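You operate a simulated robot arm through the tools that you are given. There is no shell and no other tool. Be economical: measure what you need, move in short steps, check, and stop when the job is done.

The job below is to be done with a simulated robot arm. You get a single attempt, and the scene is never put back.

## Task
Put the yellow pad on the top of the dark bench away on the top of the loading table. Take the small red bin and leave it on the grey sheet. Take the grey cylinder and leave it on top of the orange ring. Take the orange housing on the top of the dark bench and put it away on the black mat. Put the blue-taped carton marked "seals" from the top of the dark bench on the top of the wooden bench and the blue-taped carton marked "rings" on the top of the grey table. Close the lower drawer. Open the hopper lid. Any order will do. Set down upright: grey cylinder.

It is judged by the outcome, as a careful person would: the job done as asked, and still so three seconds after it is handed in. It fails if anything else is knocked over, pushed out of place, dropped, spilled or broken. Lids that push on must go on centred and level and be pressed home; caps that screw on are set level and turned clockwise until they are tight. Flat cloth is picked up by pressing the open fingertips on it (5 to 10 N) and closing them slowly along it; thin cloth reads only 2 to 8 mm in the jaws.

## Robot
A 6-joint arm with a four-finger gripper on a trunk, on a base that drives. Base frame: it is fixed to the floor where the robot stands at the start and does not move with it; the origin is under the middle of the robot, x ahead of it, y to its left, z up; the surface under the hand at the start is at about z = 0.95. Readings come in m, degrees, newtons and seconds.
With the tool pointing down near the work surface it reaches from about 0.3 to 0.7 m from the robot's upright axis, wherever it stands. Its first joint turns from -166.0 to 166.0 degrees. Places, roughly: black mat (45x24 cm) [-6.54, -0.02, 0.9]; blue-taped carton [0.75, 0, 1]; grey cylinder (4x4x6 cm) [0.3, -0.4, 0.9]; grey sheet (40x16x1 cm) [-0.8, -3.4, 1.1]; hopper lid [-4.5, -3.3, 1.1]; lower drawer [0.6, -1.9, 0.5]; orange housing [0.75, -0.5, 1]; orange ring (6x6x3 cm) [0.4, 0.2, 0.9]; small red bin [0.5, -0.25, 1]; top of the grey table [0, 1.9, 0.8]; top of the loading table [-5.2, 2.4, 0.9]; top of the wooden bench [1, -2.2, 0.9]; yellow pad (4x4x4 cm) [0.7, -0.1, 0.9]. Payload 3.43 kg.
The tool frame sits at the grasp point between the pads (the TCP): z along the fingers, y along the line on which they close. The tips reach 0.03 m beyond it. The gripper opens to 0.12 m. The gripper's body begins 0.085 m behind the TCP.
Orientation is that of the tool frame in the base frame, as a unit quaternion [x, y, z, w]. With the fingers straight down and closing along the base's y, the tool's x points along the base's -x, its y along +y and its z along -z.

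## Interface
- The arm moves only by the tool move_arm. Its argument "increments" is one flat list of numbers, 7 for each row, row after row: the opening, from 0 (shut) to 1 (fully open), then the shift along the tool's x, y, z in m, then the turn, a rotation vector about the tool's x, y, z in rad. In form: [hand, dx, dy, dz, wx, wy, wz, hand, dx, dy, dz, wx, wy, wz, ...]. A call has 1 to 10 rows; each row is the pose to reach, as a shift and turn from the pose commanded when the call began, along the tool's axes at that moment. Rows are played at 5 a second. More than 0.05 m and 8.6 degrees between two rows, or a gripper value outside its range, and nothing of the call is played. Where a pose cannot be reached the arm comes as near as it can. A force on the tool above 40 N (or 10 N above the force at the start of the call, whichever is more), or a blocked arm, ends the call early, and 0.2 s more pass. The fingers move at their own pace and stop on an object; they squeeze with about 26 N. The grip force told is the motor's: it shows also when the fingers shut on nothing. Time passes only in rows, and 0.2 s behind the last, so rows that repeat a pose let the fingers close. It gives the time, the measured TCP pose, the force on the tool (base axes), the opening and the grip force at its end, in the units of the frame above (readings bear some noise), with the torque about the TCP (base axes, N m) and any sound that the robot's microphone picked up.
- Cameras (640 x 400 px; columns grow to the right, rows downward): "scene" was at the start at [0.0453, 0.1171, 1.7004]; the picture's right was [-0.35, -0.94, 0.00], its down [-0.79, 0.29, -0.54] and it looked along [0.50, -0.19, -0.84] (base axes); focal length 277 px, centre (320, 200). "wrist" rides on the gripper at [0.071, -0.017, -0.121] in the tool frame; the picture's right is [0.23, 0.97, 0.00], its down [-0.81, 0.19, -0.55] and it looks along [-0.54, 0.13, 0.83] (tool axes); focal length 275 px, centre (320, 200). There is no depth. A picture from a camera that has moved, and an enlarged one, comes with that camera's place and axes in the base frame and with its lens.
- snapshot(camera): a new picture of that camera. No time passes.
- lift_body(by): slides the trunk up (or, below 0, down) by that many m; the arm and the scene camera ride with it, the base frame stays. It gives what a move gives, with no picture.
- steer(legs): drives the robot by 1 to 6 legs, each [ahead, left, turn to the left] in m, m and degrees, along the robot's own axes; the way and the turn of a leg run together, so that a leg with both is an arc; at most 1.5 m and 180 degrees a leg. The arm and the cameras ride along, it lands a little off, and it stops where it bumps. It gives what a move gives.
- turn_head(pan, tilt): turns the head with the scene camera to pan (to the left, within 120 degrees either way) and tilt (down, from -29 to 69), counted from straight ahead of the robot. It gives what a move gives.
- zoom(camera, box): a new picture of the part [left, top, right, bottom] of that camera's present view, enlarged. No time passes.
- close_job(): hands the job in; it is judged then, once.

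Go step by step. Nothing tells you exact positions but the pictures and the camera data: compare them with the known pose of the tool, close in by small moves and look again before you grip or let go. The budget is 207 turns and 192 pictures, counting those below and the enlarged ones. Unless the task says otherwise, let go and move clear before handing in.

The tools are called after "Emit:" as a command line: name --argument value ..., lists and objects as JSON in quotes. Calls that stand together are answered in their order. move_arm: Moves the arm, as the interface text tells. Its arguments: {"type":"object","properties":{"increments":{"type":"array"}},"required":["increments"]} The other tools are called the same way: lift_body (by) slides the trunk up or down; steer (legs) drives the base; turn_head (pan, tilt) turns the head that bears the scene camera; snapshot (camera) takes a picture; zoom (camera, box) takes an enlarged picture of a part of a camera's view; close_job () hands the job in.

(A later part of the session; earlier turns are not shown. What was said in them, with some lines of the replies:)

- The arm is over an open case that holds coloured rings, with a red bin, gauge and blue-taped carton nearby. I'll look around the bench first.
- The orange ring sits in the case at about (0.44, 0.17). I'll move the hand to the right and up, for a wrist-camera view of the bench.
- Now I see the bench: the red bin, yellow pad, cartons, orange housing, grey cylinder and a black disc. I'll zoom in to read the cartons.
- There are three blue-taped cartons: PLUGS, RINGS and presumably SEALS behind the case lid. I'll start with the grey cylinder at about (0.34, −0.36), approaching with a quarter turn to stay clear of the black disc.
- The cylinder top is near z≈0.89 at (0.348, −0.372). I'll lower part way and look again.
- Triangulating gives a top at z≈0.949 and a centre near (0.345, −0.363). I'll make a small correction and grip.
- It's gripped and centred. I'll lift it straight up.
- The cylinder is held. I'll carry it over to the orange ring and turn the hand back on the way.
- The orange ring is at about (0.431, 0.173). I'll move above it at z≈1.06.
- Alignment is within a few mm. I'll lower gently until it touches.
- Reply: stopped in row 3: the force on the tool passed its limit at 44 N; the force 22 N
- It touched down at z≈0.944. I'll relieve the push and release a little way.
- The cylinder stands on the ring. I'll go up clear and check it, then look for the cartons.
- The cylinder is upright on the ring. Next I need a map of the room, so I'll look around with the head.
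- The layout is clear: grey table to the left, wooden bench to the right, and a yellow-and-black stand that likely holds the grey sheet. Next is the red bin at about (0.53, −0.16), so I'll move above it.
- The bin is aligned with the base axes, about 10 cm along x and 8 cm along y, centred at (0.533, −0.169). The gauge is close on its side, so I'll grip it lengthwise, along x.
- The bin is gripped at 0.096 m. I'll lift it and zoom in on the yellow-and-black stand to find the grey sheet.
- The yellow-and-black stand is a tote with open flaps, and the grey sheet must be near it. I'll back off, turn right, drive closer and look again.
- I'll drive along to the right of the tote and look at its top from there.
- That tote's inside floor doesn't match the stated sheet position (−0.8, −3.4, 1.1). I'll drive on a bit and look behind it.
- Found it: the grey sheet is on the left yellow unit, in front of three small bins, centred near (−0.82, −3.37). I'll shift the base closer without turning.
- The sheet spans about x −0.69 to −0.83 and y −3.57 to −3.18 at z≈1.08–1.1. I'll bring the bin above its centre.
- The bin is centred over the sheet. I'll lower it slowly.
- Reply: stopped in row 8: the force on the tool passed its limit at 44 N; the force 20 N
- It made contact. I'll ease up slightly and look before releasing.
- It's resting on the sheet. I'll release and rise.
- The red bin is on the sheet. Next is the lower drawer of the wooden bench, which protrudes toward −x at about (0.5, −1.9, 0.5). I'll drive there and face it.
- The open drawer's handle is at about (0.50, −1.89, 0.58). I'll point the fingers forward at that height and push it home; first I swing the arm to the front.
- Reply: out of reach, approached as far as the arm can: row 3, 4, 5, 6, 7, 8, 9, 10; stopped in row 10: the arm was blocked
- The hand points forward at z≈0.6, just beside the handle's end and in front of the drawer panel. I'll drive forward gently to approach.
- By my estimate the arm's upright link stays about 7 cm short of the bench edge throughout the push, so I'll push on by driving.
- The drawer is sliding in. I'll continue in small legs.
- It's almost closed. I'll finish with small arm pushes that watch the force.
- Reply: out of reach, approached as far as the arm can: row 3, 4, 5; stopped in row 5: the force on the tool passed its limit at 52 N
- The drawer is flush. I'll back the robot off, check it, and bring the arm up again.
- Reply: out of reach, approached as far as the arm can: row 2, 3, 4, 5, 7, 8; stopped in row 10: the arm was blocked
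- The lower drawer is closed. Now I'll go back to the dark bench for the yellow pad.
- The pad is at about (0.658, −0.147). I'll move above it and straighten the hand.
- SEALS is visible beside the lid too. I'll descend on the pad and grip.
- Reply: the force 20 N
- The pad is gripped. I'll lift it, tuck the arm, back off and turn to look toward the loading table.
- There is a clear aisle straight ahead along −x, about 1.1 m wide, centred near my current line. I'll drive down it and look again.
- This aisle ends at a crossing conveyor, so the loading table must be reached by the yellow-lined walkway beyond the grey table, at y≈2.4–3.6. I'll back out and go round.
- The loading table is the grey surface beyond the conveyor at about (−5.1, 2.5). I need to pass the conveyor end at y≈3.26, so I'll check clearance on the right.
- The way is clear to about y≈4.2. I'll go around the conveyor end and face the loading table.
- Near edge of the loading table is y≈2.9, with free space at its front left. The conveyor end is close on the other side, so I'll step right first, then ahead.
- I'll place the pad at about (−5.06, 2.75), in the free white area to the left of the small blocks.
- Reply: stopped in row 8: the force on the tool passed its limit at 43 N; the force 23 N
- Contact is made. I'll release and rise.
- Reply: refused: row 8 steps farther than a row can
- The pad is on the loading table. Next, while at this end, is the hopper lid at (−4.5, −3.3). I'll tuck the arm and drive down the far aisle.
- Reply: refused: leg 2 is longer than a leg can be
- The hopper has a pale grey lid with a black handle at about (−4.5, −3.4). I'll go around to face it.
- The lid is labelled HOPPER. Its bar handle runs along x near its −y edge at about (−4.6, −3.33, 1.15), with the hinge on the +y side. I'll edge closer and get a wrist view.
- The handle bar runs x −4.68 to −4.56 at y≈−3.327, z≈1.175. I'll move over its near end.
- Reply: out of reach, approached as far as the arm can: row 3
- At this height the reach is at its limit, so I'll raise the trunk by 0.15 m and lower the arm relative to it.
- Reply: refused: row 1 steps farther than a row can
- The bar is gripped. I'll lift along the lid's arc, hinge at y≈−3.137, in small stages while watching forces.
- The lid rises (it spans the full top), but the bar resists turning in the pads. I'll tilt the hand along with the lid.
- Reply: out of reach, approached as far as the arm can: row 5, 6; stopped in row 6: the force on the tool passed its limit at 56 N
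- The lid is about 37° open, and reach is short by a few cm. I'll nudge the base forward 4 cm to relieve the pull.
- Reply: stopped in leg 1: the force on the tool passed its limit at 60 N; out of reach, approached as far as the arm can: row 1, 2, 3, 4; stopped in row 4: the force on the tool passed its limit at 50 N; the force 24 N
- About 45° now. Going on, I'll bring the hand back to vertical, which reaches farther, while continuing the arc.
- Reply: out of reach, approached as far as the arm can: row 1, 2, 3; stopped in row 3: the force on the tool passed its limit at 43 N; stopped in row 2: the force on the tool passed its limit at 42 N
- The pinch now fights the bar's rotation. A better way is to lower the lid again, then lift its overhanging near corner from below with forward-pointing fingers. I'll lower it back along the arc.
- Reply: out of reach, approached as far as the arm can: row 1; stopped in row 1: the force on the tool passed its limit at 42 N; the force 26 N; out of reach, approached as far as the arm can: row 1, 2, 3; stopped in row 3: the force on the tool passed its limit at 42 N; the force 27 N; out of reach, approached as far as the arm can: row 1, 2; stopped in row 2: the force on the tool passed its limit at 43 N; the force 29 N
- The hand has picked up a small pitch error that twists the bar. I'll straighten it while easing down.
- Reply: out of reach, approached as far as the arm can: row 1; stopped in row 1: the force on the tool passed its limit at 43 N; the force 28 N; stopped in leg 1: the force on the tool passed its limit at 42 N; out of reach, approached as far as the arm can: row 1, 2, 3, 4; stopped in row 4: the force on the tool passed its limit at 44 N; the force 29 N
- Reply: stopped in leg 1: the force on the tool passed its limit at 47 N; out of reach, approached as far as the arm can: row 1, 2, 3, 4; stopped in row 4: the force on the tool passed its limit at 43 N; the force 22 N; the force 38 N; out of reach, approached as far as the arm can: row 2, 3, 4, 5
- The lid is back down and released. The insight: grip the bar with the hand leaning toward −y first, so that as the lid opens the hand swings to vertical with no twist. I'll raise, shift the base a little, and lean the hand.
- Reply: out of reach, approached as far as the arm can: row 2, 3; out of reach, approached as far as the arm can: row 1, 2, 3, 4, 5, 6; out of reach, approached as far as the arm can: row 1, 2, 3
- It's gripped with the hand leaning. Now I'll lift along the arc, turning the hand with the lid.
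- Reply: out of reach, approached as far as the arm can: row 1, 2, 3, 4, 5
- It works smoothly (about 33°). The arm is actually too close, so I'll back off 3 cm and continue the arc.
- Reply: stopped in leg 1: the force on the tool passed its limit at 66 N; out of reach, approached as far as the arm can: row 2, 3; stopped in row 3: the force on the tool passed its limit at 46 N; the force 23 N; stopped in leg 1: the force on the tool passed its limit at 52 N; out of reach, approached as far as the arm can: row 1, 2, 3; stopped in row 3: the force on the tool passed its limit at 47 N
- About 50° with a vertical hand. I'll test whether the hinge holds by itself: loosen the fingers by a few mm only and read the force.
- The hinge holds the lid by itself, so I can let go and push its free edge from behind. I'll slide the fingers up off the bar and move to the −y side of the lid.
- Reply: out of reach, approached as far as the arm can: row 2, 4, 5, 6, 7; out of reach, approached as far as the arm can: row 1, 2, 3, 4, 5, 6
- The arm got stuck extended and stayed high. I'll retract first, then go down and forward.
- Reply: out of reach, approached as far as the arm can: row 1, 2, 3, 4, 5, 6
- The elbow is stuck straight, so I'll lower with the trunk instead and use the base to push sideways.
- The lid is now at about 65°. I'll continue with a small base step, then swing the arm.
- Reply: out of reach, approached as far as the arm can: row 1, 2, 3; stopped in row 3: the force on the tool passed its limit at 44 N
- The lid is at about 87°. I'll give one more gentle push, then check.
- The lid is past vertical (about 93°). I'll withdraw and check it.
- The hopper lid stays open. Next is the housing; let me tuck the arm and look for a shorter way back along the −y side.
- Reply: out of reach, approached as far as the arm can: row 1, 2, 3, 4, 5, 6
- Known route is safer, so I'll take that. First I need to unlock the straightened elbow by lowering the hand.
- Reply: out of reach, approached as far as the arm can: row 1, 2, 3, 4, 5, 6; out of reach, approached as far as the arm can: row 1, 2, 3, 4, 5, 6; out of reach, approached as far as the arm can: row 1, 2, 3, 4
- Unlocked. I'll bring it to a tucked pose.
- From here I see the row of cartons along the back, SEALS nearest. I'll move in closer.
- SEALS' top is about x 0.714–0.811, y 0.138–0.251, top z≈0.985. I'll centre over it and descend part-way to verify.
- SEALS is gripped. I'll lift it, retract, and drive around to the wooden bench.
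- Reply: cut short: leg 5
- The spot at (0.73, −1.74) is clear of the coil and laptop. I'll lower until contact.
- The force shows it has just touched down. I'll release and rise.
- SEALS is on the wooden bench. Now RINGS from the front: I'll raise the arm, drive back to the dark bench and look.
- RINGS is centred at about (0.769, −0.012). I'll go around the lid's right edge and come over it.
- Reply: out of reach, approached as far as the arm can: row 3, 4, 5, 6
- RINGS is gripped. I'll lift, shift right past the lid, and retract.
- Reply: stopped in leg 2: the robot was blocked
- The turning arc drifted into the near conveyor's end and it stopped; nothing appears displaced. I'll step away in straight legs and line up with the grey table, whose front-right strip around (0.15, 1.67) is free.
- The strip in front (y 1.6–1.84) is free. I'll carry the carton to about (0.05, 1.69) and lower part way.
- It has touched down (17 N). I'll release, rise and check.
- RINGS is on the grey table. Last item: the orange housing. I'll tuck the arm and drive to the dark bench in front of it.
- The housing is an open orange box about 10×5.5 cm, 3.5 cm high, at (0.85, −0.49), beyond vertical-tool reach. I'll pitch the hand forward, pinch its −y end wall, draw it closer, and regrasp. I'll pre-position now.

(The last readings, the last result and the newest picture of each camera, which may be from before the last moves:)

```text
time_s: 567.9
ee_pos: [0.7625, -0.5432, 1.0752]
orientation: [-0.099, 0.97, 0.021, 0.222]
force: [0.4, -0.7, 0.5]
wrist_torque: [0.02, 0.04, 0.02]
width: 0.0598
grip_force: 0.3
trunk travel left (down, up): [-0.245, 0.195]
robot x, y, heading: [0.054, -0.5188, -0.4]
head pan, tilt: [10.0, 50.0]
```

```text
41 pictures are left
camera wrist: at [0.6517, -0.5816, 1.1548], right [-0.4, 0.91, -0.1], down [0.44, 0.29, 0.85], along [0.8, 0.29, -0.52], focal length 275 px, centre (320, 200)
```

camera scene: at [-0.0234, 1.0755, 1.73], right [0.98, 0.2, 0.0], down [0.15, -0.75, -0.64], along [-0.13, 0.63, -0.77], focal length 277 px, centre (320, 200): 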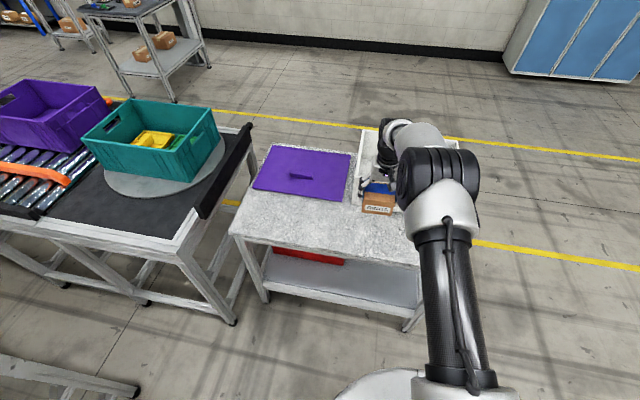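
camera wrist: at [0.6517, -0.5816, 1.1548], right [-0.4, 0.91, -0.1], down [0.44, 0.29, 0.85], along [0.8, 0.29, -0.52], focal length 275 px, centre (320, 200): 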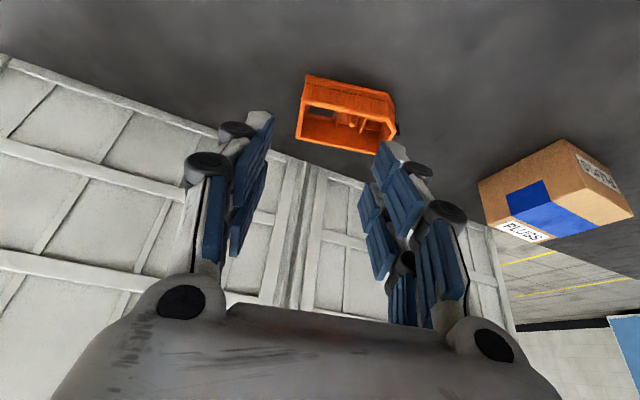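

The end wall runs from (0.835, −0.545) to (0.885, −0.535). I'll approach along the tool axis with one finger inside and one outside.

Emit:
move_arm --increments '[0.5, -0.008, -0.008, 0.04, 0, 0, 0, 0.5, -0.015, -0.0162, 0.08, 0, 0, 0, 0.5, -0.015, -0.0162, 0.11, 0, 0, 0]'

Emit:
snapshot --camera "wrist"

```text
time_s: 568.7
ee_pos: [0.8259, -0.5456, 0.9847]
orientation: [-0.1, 0.97, 0.022, 0.222]
force: [1.2, -0.5, -0.1]
wrist_torque: [-0.03, 0.06, 0.01]
width: 0.0598
grip_force: 0.1
trunk travel left (down, up): [-0.245, 0.195]
robot x, y, heading: [0.0576, -0.5168, -0.4]
head pan, tilt: [10.0, 50.0]
```

```text
40 pictures are left
camera wrist: at [0.7153, -0.5857, 1.0642], right [-0.4, 0.91, -0.1], down [0.44, 0.29, 0.85], along [0.8, 0.29, -0.52], focal length 275 px, centre (320, 200)
```

wrist: 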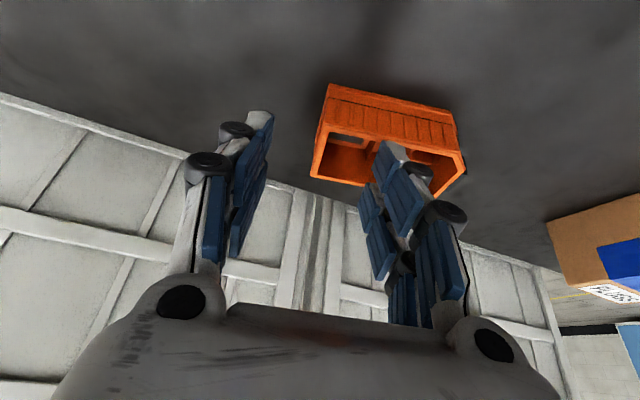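

Emit:
move_arm --increments '[0.5, 0, 0, 0.02, 0, 0, 0, 0.5, 0, 0, 0.038, 0, 0, 0, 0.5, 0, 0, 0.046, 0, 0, 0]'

Emit:
snapshot --camera "wrist"

```text
time_s: 569.5
ee_pos: [0.8448, -0.5418, 0.9456]
orientation: [-0.099, 0.97, 0.02, 0.223]
force: [1.7, 3.4, 14.5]
wrist_torque: [0.42, 0.08, 0.09]
width: 0.0729
grip_force: 3.7
trunk travel left (down, up): [-0.245, 0.195]
robot x, y, heading: [0.0602, -0.5183, -0.3]
head pan, tilt: [10.0, 50.0]
```

```text
39 pictures are left
camera wrist: at [0.7326, -0.5808, 1.0246], right [-0.4, 0.91, -0.11], down [0.44, 0.29, 0.85], along [0.81, 0.29, -0.51], focal length 275 px, centre (320, 200)
```

wrist: 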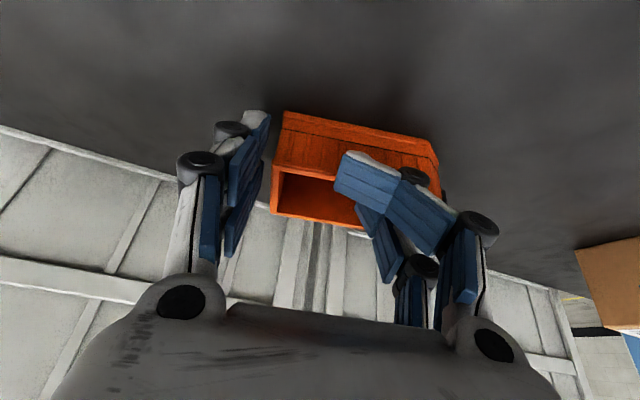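

The inner finger touched something inside the box. I'll back off a few mm and close on the end wall.

Emit:
move_arm --increments '[0.5, 0, -0.004, -0.008, 0, 0, 0, 0.35, 0, -0.006, -0.008, 0, 0, 0, 0.15, 0, -0.006, -0.008, 0, 0, 0, 0, 0, -0.006, -0.008, 0, 0, 0, 0, 0, -0.006, -0.008, 0, 0, 0, 0, 0, -0.006, -0.008, 0, 0, 0]'

Emit:
snapshot --camera "wrist"

```text
time_s: 570.9
ee_pos: [0.8417, -0.5477, 0.9509]
orientation: [-0.1, 0.97, 0.021, 0.221]
force: [0.2, -0.2, 0.2]
wrist_torque: [0.05, 0.06, -0.05]
width: 0.0061
grip_force: 23.6
trunk travel left (down, up): [-0.245, 0.195]
robot x, y, heading: [0.0569, -0.5221, -0.5]
head pan, tilt: [10.0, 50.0]
```

```text
38 pictures are left
camera wrist: at [0.7305, -0.5873, 1.0298], right [-0.4, 0.91, -0.1], down [0.44, 0.29, 0.85], along [0.8, 0.29, -0.52], focal length 275 px, centre (320, 200)
```

wrist: 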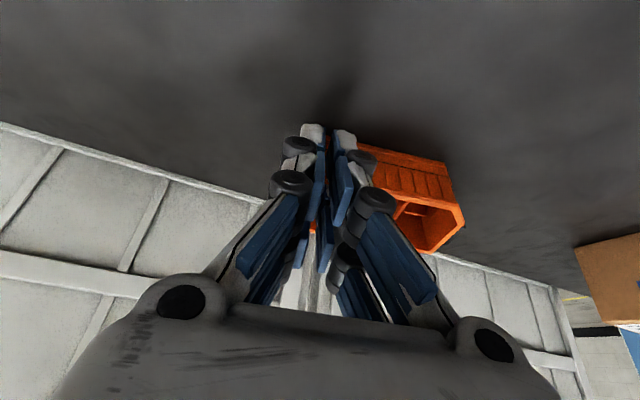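

The wall is pinched. I'll lift a little and draw the box back by 13 cm.

Emit:
move_arm --increments '[0, -0.006, 0, -0.013, 0, 0, 0, 0, -0.013, 0, -0.027, 0, 0, 0, 0, 0.025, 0.009, -0.046, 0, 0, 0, 0, 0.063, 0.017, -0.064, 0, 0, 0, 0, 0.102, 0.026, -0.0825, 0, 0, 0, 0, 0.107, 0.026, -0.072, 0, 0, 0]'

Emit:
snapshot --camera "wrist"

```text
time_s: 572.3
ee_pos: [0.7116, -0.5495, 0.969]
orientation: [-0.099, 0.97, 0.021, 0.222]
force: [0.5, -0.2, -1.6]
wrist_torque: [-0.07, 0.06, 0.0]
width: 0.0057
grip_force: 25.9
trunk travel left (down, up): [-0.245, 0.195]
robot x, y, heading: [0.057, -0.5156, -0.6]
head pan, tilt: [10.0, 50.0]
```

```text
37 pictures are left
camera wrist: at [0.6014, -0.5884, 1.0485], right [-0.4, 0.91, -0.1], down [0.44, 0.29, 0.85], along [0.8, 0.29, -0.52], focal length 275 px, centre (320, 200)
```

wrist: 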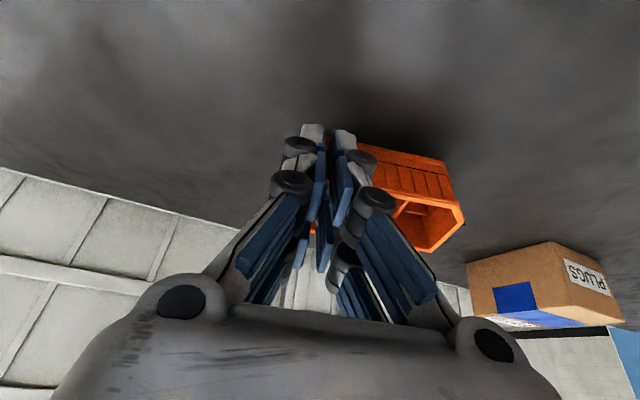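

The box is held firmly, so I'll carry it like this. I'll lift, retract, and take the known route round to the black mat.

Emit:
move_arm --increments '[0, -0.0196, 0, -0.0406, 0, 0, 0, 0, -0.039, 0, -0.081, 0, 0, 0, 0, -0.0587, -0.0005, -0.1217, 0, 0, 0, 0, -0.0783, -0.0005, -0.1623, 0, 0, 0, 0, -0.0528, 0.0076, -0.1997, 0, 0, 0, 0, -0.0273, 0.0157, -0.2371, 0, 0, 0, 0, -0.0018, 0.0238, -0.2745, 0, 0, 0, 0, 0.0237, 0.0319, -0.3119, 0, 0, 0]'

Emit:
steer --legs '[[-0.45, 0, 0.6], [0, 1.45, 0], [1.3, 0, 0], [0, 1.45, 0], [0, 0.65, 0], [0, 0, 180]]'

Emit:
snapshot --camera "wrist"

```text
time_s: 574.1
ee_pos: [0.5495, -0.5491, 1.2419]
orientation: [-0.1, 0.969, 0.021, 0.224]
force: [0.8, 0.4, -1.3]
wrist_torque: [-0.05, 0.0, 0.0]
width: 0.0058
grip_force: 26.5
trunk travel left (down, up): [-0.245, 0.195]
robot x, y, heading: [0.0543, -0.517, -0.3]
head pan, tilt: [10.0, 50.0]
```

```text
time_s: 607.0
ee_pos: [0.4009, 3.1229, 1.2395]
orientation: [0.973, 0.067, -0.222, 0.014]
force: [-0.6, -0.7, -1.6]
wrist_torque: [0.1, -0.04, 0.01]
width: 0.0061
grip_force: 26.2
trunk travel left (down, up): [-0.245, 0.195]
robot x, y, heading: [0.8887, 3.0561, 175.5]
head pan, tilt: [10.0, 50.0]
```

```text
36 pictures are left
camera wrist: at [0.513, 3.156, 1.3198], right [0.34, -0.94, -0.1], down [-0.46, -0.26, 0.85], along [-0.82, -0.24, -0.52], focal length 275 px, centre (320, 200)
```

wrist: 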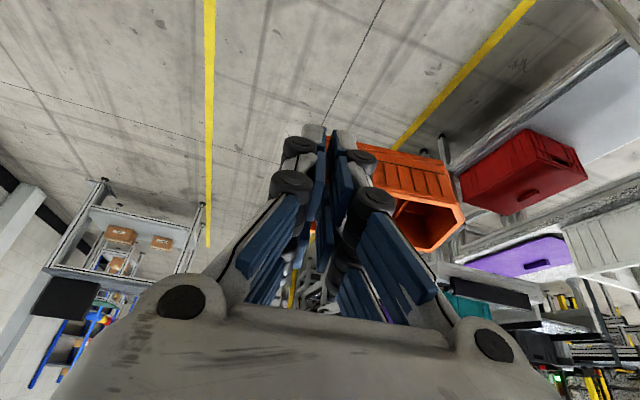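

Emit:
steer --legs '[[0, 0, 4.3], [1.45, 0, 0], [1.45, 0, 0], [1.4, 0, 0], [0, -0.75, 0], [1.4, 0, 0]]'

```text
time_s: 638.4
ee_pos: [-5.3546, 3.6718, 1.2402]
orientation: [0.968, 0.113, -0.221, 0.025]
force: [0.9, 0.0, -1.7]
wrist_torque: [0.09, -0.03, -0.04]
width: 0.006
grip_force: 26.3
trunk travel left (down, up): [-0.245, 0.195]
robot x, y, heading: [-4.86, 3.651, -178.5]
head pan, tilt: [10.0, 50.0]
```

Emit:
steer --legs '[[1.07, 0, -1.5], [0, 1.4, 0], [0, 0.5, 0], [-0.1, 0.6, 0], [0, 0.7, 0]]'

Emit:
turn_head --pan 15 --tilt 40

Emit:
snapshot --camera "scene"

```text
time_s: 659.6
ee_pos: [-6.331, 0.4491, 1.2413]
orientation: [0.969, 0.105, -0.221, 0.022]
force: [0.0, -0.7, -1.0]
wrist_torque: [0.08, -0.01, -0.02]
width: 0.006
grip_force: 25.7
trunk travel left (down, up): [-0.245, 0.195]
robot x, y, heading: [-5.8383, 0.424, -179.9]
head pan, tilt: [10.0, 50.0]
```

```text
time_s: 660.4
ee_pos: [-6.3307, 0.4499, 1.24]
orientation: [0.969, 0.104, -0.221, 0.022]
force: [-0.1, 0.2, -0.7]
wrist_torque: [0.05, -0.05, 0.02]
width: 0.0063
grip_force: 25.5
trunk travel left (down, up): [-0.245, 0.195]
robot x, y, heading: [-5.8388, 0.4211, -179.9]
head pan, tilt: [15.0, 40.0]
```

```text
35 pictures are left
camera scene: at [-5.8984, 0.2612, 1.7442], right [-0.26, 0.97, 0.0], down [0.62, 0.17, -0.77], along [-0.74, -0.2, -0.64], focal length 277 px, centre (320, 200)
```

scene: 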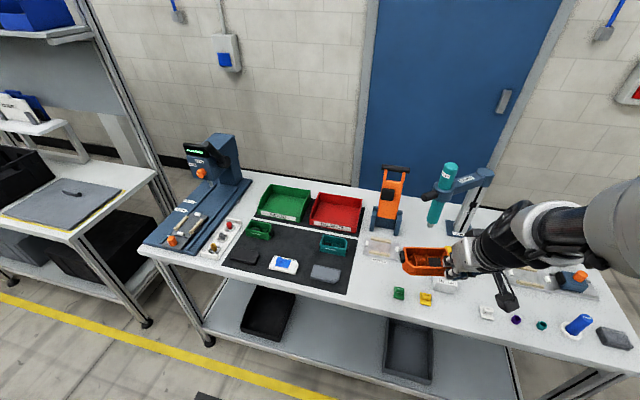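

The black mat on the bench already has small items on it; I'll zoom in to find the free spot.

Emit:
zoom --camera "scene" --box '[210, 205, 380, 310]'

```text
3.76 times, centred on (295, 258) of scene
camera zoom: at [-5.8984, 0.2612, 1.7442], right [-0.26, 0.97, 0.0], down [0.62, 0.17, -0.77], along [-0.74, -0.2, -0.64], focal length 1042 px, centre (414, -16)
```

zoom: 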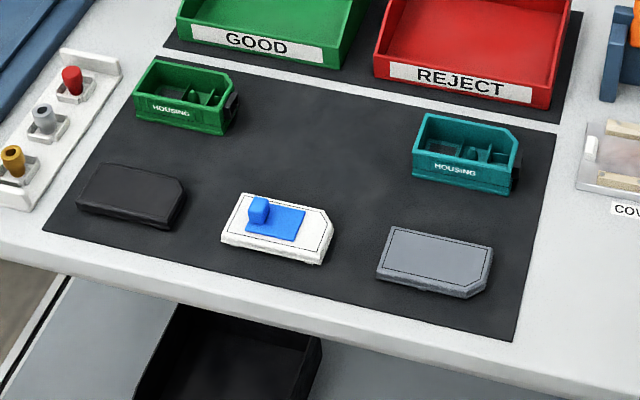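

The mat has green and teal housings with a gap between them; the orange one goes there, centred around (−6.60, −0.045). I'll line up.

Emit:
steer --legs '[[0, 0.43, 0], [0.1, 0, 0]]'

Emit:
turn_head --pan 25 --tilt 48

Emit:
snapshot --camera "scene"

```text
time_s: 663.7
ee_pos: [-6.4334, 0.023, 1.2405]
orientation: [0.97, 0.1, -0.222, 0.022]
force: [0.0, 0.4, -1.6]
wrist_torque: [0.07, -0.07, 0.0]
width: 0.0059
grip_force: 25.8
trunk travel left (down, up): [-0.245, 0.195]
robot x, y, heading: [-5.9375, -0.0074, 179.6]
head pan, tilt: [15.0, 40.0]
```

```text
time_s: 664.5
ee_pos: [-6.4321, 0.0225, 1.2408]
orientation: [0.97, 0.102, -0.221, 0.021]
force: [-0.1, -0.2, -2.3]
wrist_torque: [0.1, -0.03, -0.02]
width: 0.0061
grip_force: 25.7
trunk travel left (down, up): [-0.245, 0.195]
robot x, y, heading: [-5.9376, -0.0045, 179.9]
head pan, tilt: [25.0, 48.0]
```

```text
33 pictures are left
camera scene: at [-5.9894, -0.1789, 1.7328], right [-0.42, 0.91, 0.0], down [0.68, 0.31, -0.67], along [-0.61, -0.28, -0.74], focal length 277 px, centre (320, 200)
```

scene: 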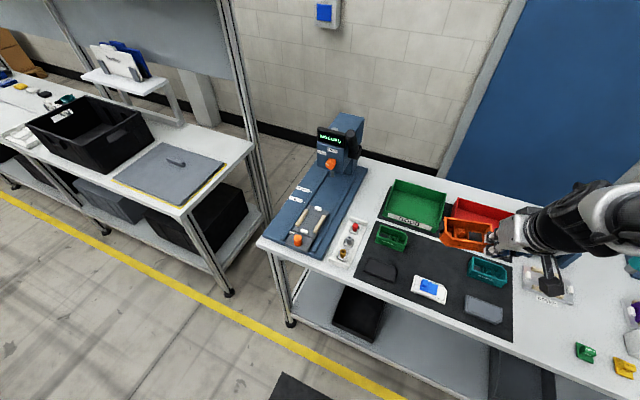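

Emit:
move_arm --increments '[0, -0.0355, -0.0056, 0.0171, 0, 0, 0, 0, -0.071, -0.0112, 0.0343, 0, 0, 0, 0, -0.1066, -0.0168, 0.0514, 0, 0, 0, 0, -0.1421, -0.0224, 0.0685, 0, 0, 0, 0, -0.1215, -0.0224, 0.1113, 0, 0, 0, 0, -0.101, -0.0223, 0.1541, 0, 0, 0, 0, -0.0804, -0.0222, 0.1969, 0, 0, 0, 0, -0.0597, -0.022, 0.2397, 0, 0, 0]'

Emit:
snapshot --camera "wrist"

Emit:
zoom --camera "scene" --box '[350, 170, 570, 330]'

```text
time_s: 666.3
ee_pos: [-6.5918, 0.0124, 1.0515]
orientation: [0.97, 0.101, -0.221, 0.021]
force: [0.4, 1.2, -0.6]
wrist_torque: [0.08, -0.07, 0.0]
width: 0.006
grip_force: 25.6
trunk travel left (down, up): [-0.245, 0.195]
robot x, y, heading: [-5.9347, -0.0042, 179.6]
head pan, tilt: [25.0, 48.0]
```

```text
32 pictures are left
camera wrist: at [-6.4806, 0.0536, 1.1298], right [0.4, -0.91, -0.1], down [-0.44, -0.29, 0.85], along [-0.8, -0.3, -0.52], focal length 275 px, centre (320, 200)
```

wrist: 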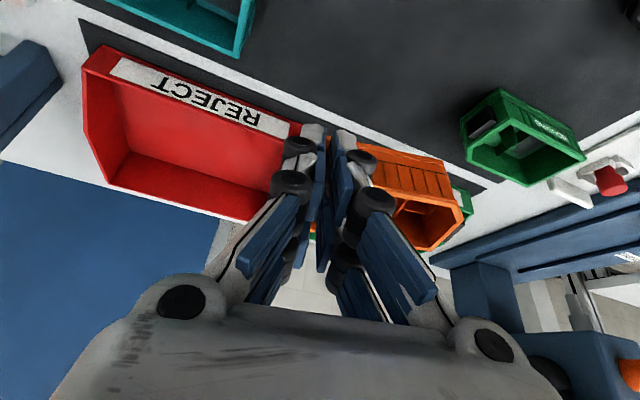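

```text
2.50 times, centred on (460, 250) of scene
camera zoom: at [-5.991, -0.179, 1.7327], right [-0.42, 0.91, 0.0], down [0.68, 0.31, -0.67], along [-0.61, -0.28, -0.74], focal length 692 px, centre (-30, 75)
```

zoom: 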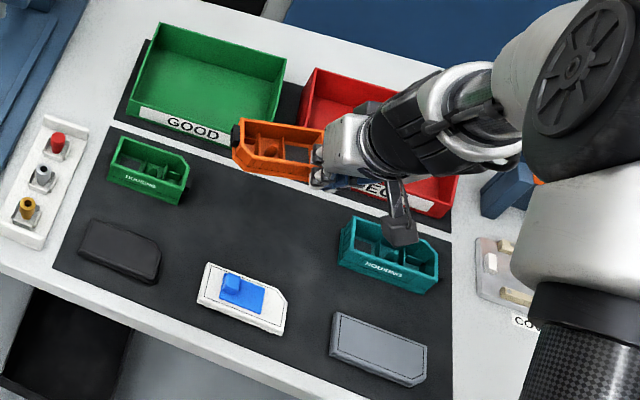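

Emit:
move_arm --increments '[0, 0.0174, 0, 0.0361, 0, 0, 0, 0, 0.0304, 0, 0.0632, 0, 0, 0, 0, 0.0347, 0, 0.0722, 0, 0, 0, 0, 0.0365, 0, 0.0758, 0, 0, 0, 0, 0.0382, 0, 0.0794, 0, 0, 0, 0, 0.0399, 0, 0.083, 0, 0, 0, 0, 0.0417, 0, 0.0866, 0, 0, 0, 0, 0.0434, 0, 0.0902, 0, 0, 0]'

Emit:
snapshot --camera "wrist"

Emit:
zoom --camera "scene" --box '[350, 170, 570, 330]'

```text
time_s: 668.1
ee_pos: [-6.5922, 0.0138, 0.9543]
orientation: [0.969, 0.101, -0.225, 0.021]
force: [5.2, 1.4, 19.2]
wrist_torque: [-0.06, -0.08, 0.04]
width: 0.006
grip_force: 26.4
trunk travel left (down, up): [-0.245, 0.195]
robot x, y, heading: [-5.9358, -0.0081, 179.7]
head pan, tilt: [25.0, 48.0]
```

```text
30 pictures are left
camera wrist: at [-6.4798, 0.0544, 1.0328], right [0.4, -0.91, -0.11], down [-0.44, -0.29, 0.85], along [-0.81, -0.3, -0.51], focal length 275 px, centre (320, 200)
```

wrist: 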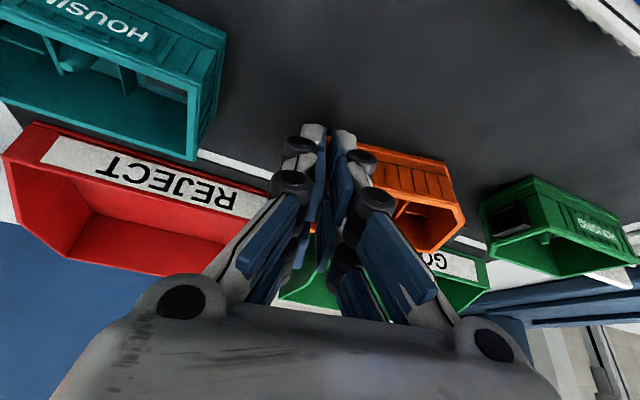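

```text
2.50 times, centred on (460, 250) of scene
camera zoom: at [-5.9866, -0.179, 1.7332], right [-0.42, 0.91, 0.0], down [0.67, 0.31, -0.67], along [-0.61, -0.28, -0.74], focal length 692 px, centre (-30, 75)
```

zoom: 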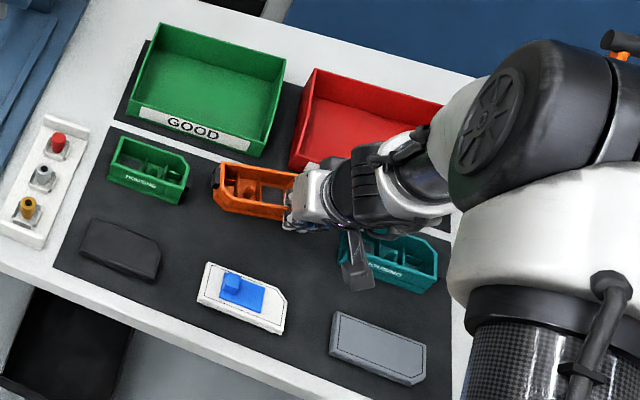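

The housing rests on the mat between its neighbours. I'll open slightly and withdraw along the tool axis.

Emit:
move_arm --increments '[0, 0, 0, -0.001, 0, 0, 0, 0.15, 0, 0, -0.001, 0, 0, 0, 0.24, 0, 0, -0.001, 0, 0, 0, 0.24, 0, 0, -0.001, 0, 0, 0, 0.24, 0, 0, -0.03, 0, 0, 0, 0.24, 0, 0, -0.075, 0, 0, 0, 0.24, 0, 0, -0.12, 0, 0, 0, 0.24, 0, 0, -0.165, 0, 0, 0, 0.24, 0, 0, -0.21, 0, 0, 0]'

Emit:
snapshot --camera "wrist"

Emit:
zoom --camera "scene" --box '[350, 170, 570, 330]'

```text
time_s: 670.1
ee_pos: [-6.4982, 0.0329, 1.1385]
orientation: [0.97, 0.1, -0.222, 0.021]
force: [-0.1, 0.1, -0.4]
wrist_torque: [0.0, 0.05, 0.01]
width: 0.0286
grip_force: 0.0
trunk travel left (down, up): [-0.245, 0.195]
robot x, y, heading: [-5.9384, -0.0092, 179.5]
head pan, tilt: [25.0, 48.0]
```

```text
28 pictures are left
camera wrist: at [-6.3876, 0.0739, 1.218], right [0.4, -0.91, -0.1], down [-0.44, -0.29, 0.85], along [-0.8, -0.3, -0.52], focal length 275 px, centre (320, 200)
```

wrist: 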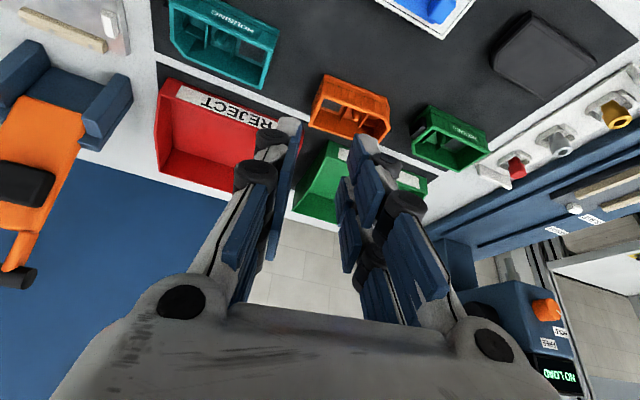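

```text
2.50 times, centred on (460, 250) of scene
camera zoom: at [-5.9878, -0.179, 1.7329], right [-0.42, 0.91, 0.0], down [0.67, 0.31, -0.67], along [-0.61, -0.28, -0.74], focal length 692 px, centre (-30, 75)
```

zoom: 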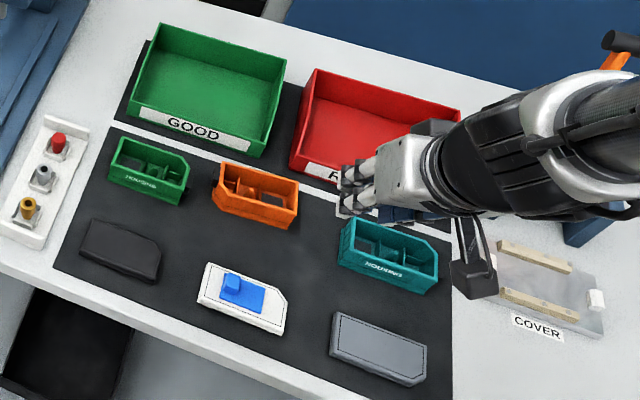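

The housing sits on the mat. I'll move clear and hand in.

Emit:
steer --legs '[[-0.2, 0, 0]]'

Emit:
snapshot --camera "scene"

```text
time_s: 671.7
ee_pos: [-6.2994, 0.0315, 1.1391]
orientation: [0.969, 0.101, -0.223, 0.022]
force: [0.8, -1.0, 0.3]
wrist_torque: [-0.01, 0.04, 0.02]
width: 0.0288
grip_force: 0.1
trunk travel left (down, up): [-0.245, 0.195]
robot x, y, heading: [-5.7378, -0.0065, 179.9]
head pan, tilt: [25.0, 48.0]
```

```text
26 pictures are left
camera scene: at [-5.7881, -0.1801, 1.7328], right [-0.42, 0.91, 0.0], down [0.67, 0.31, -0.67], along [-0.61, -0.28, -0.74], focal length 277 px, centre (320, 200)
```

scene: 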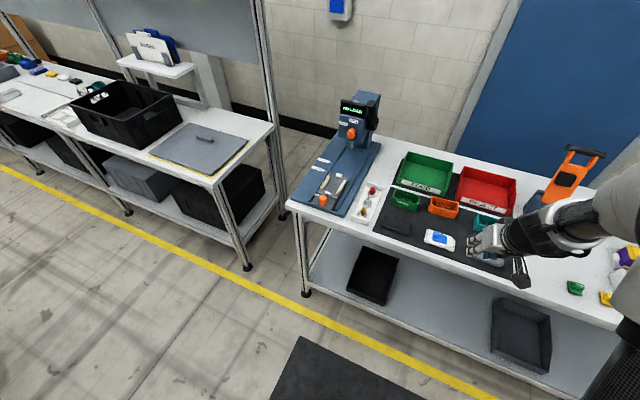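

All the tasks are done and the hand is clear, so I'm handing the job in.

Emit:
close_job

```text
The job is handed in.
```

I finished all eight tasks and handed the job in. The arm was empty and clear of everything.

- **Yellow pad:** it is on the loading table, in the free area at the front.
- **Red bin:** it is on the grey sheet, in front of the three labelled bins.
- **Grey cylinder:** it stands upright on the orange ring in the case.
- **Orange housing:** it is on the black mat, between the green and teal housings. It was too far back to grip normally, so I held it by one end wall.
- **Cartons:** "seals" is on the wooden bench and "rings" is on the grey table.
- **Lower drawer:** it is pushed fully shut.
- **Hopper lid:** it is open just past vertical, about 93°. The hinge held it when I let go part-way and it was still open when I backed away. I did not look at it again before handing in.

While I carried the "rings" carton, the base ran into the end of a conveyor and stopped. Nothing looked moved in the picture I took right after. An earlier turn near the wooden bench with the "seals" carton was also cut short for no reason I could see, and nothing looked disturbed there either.
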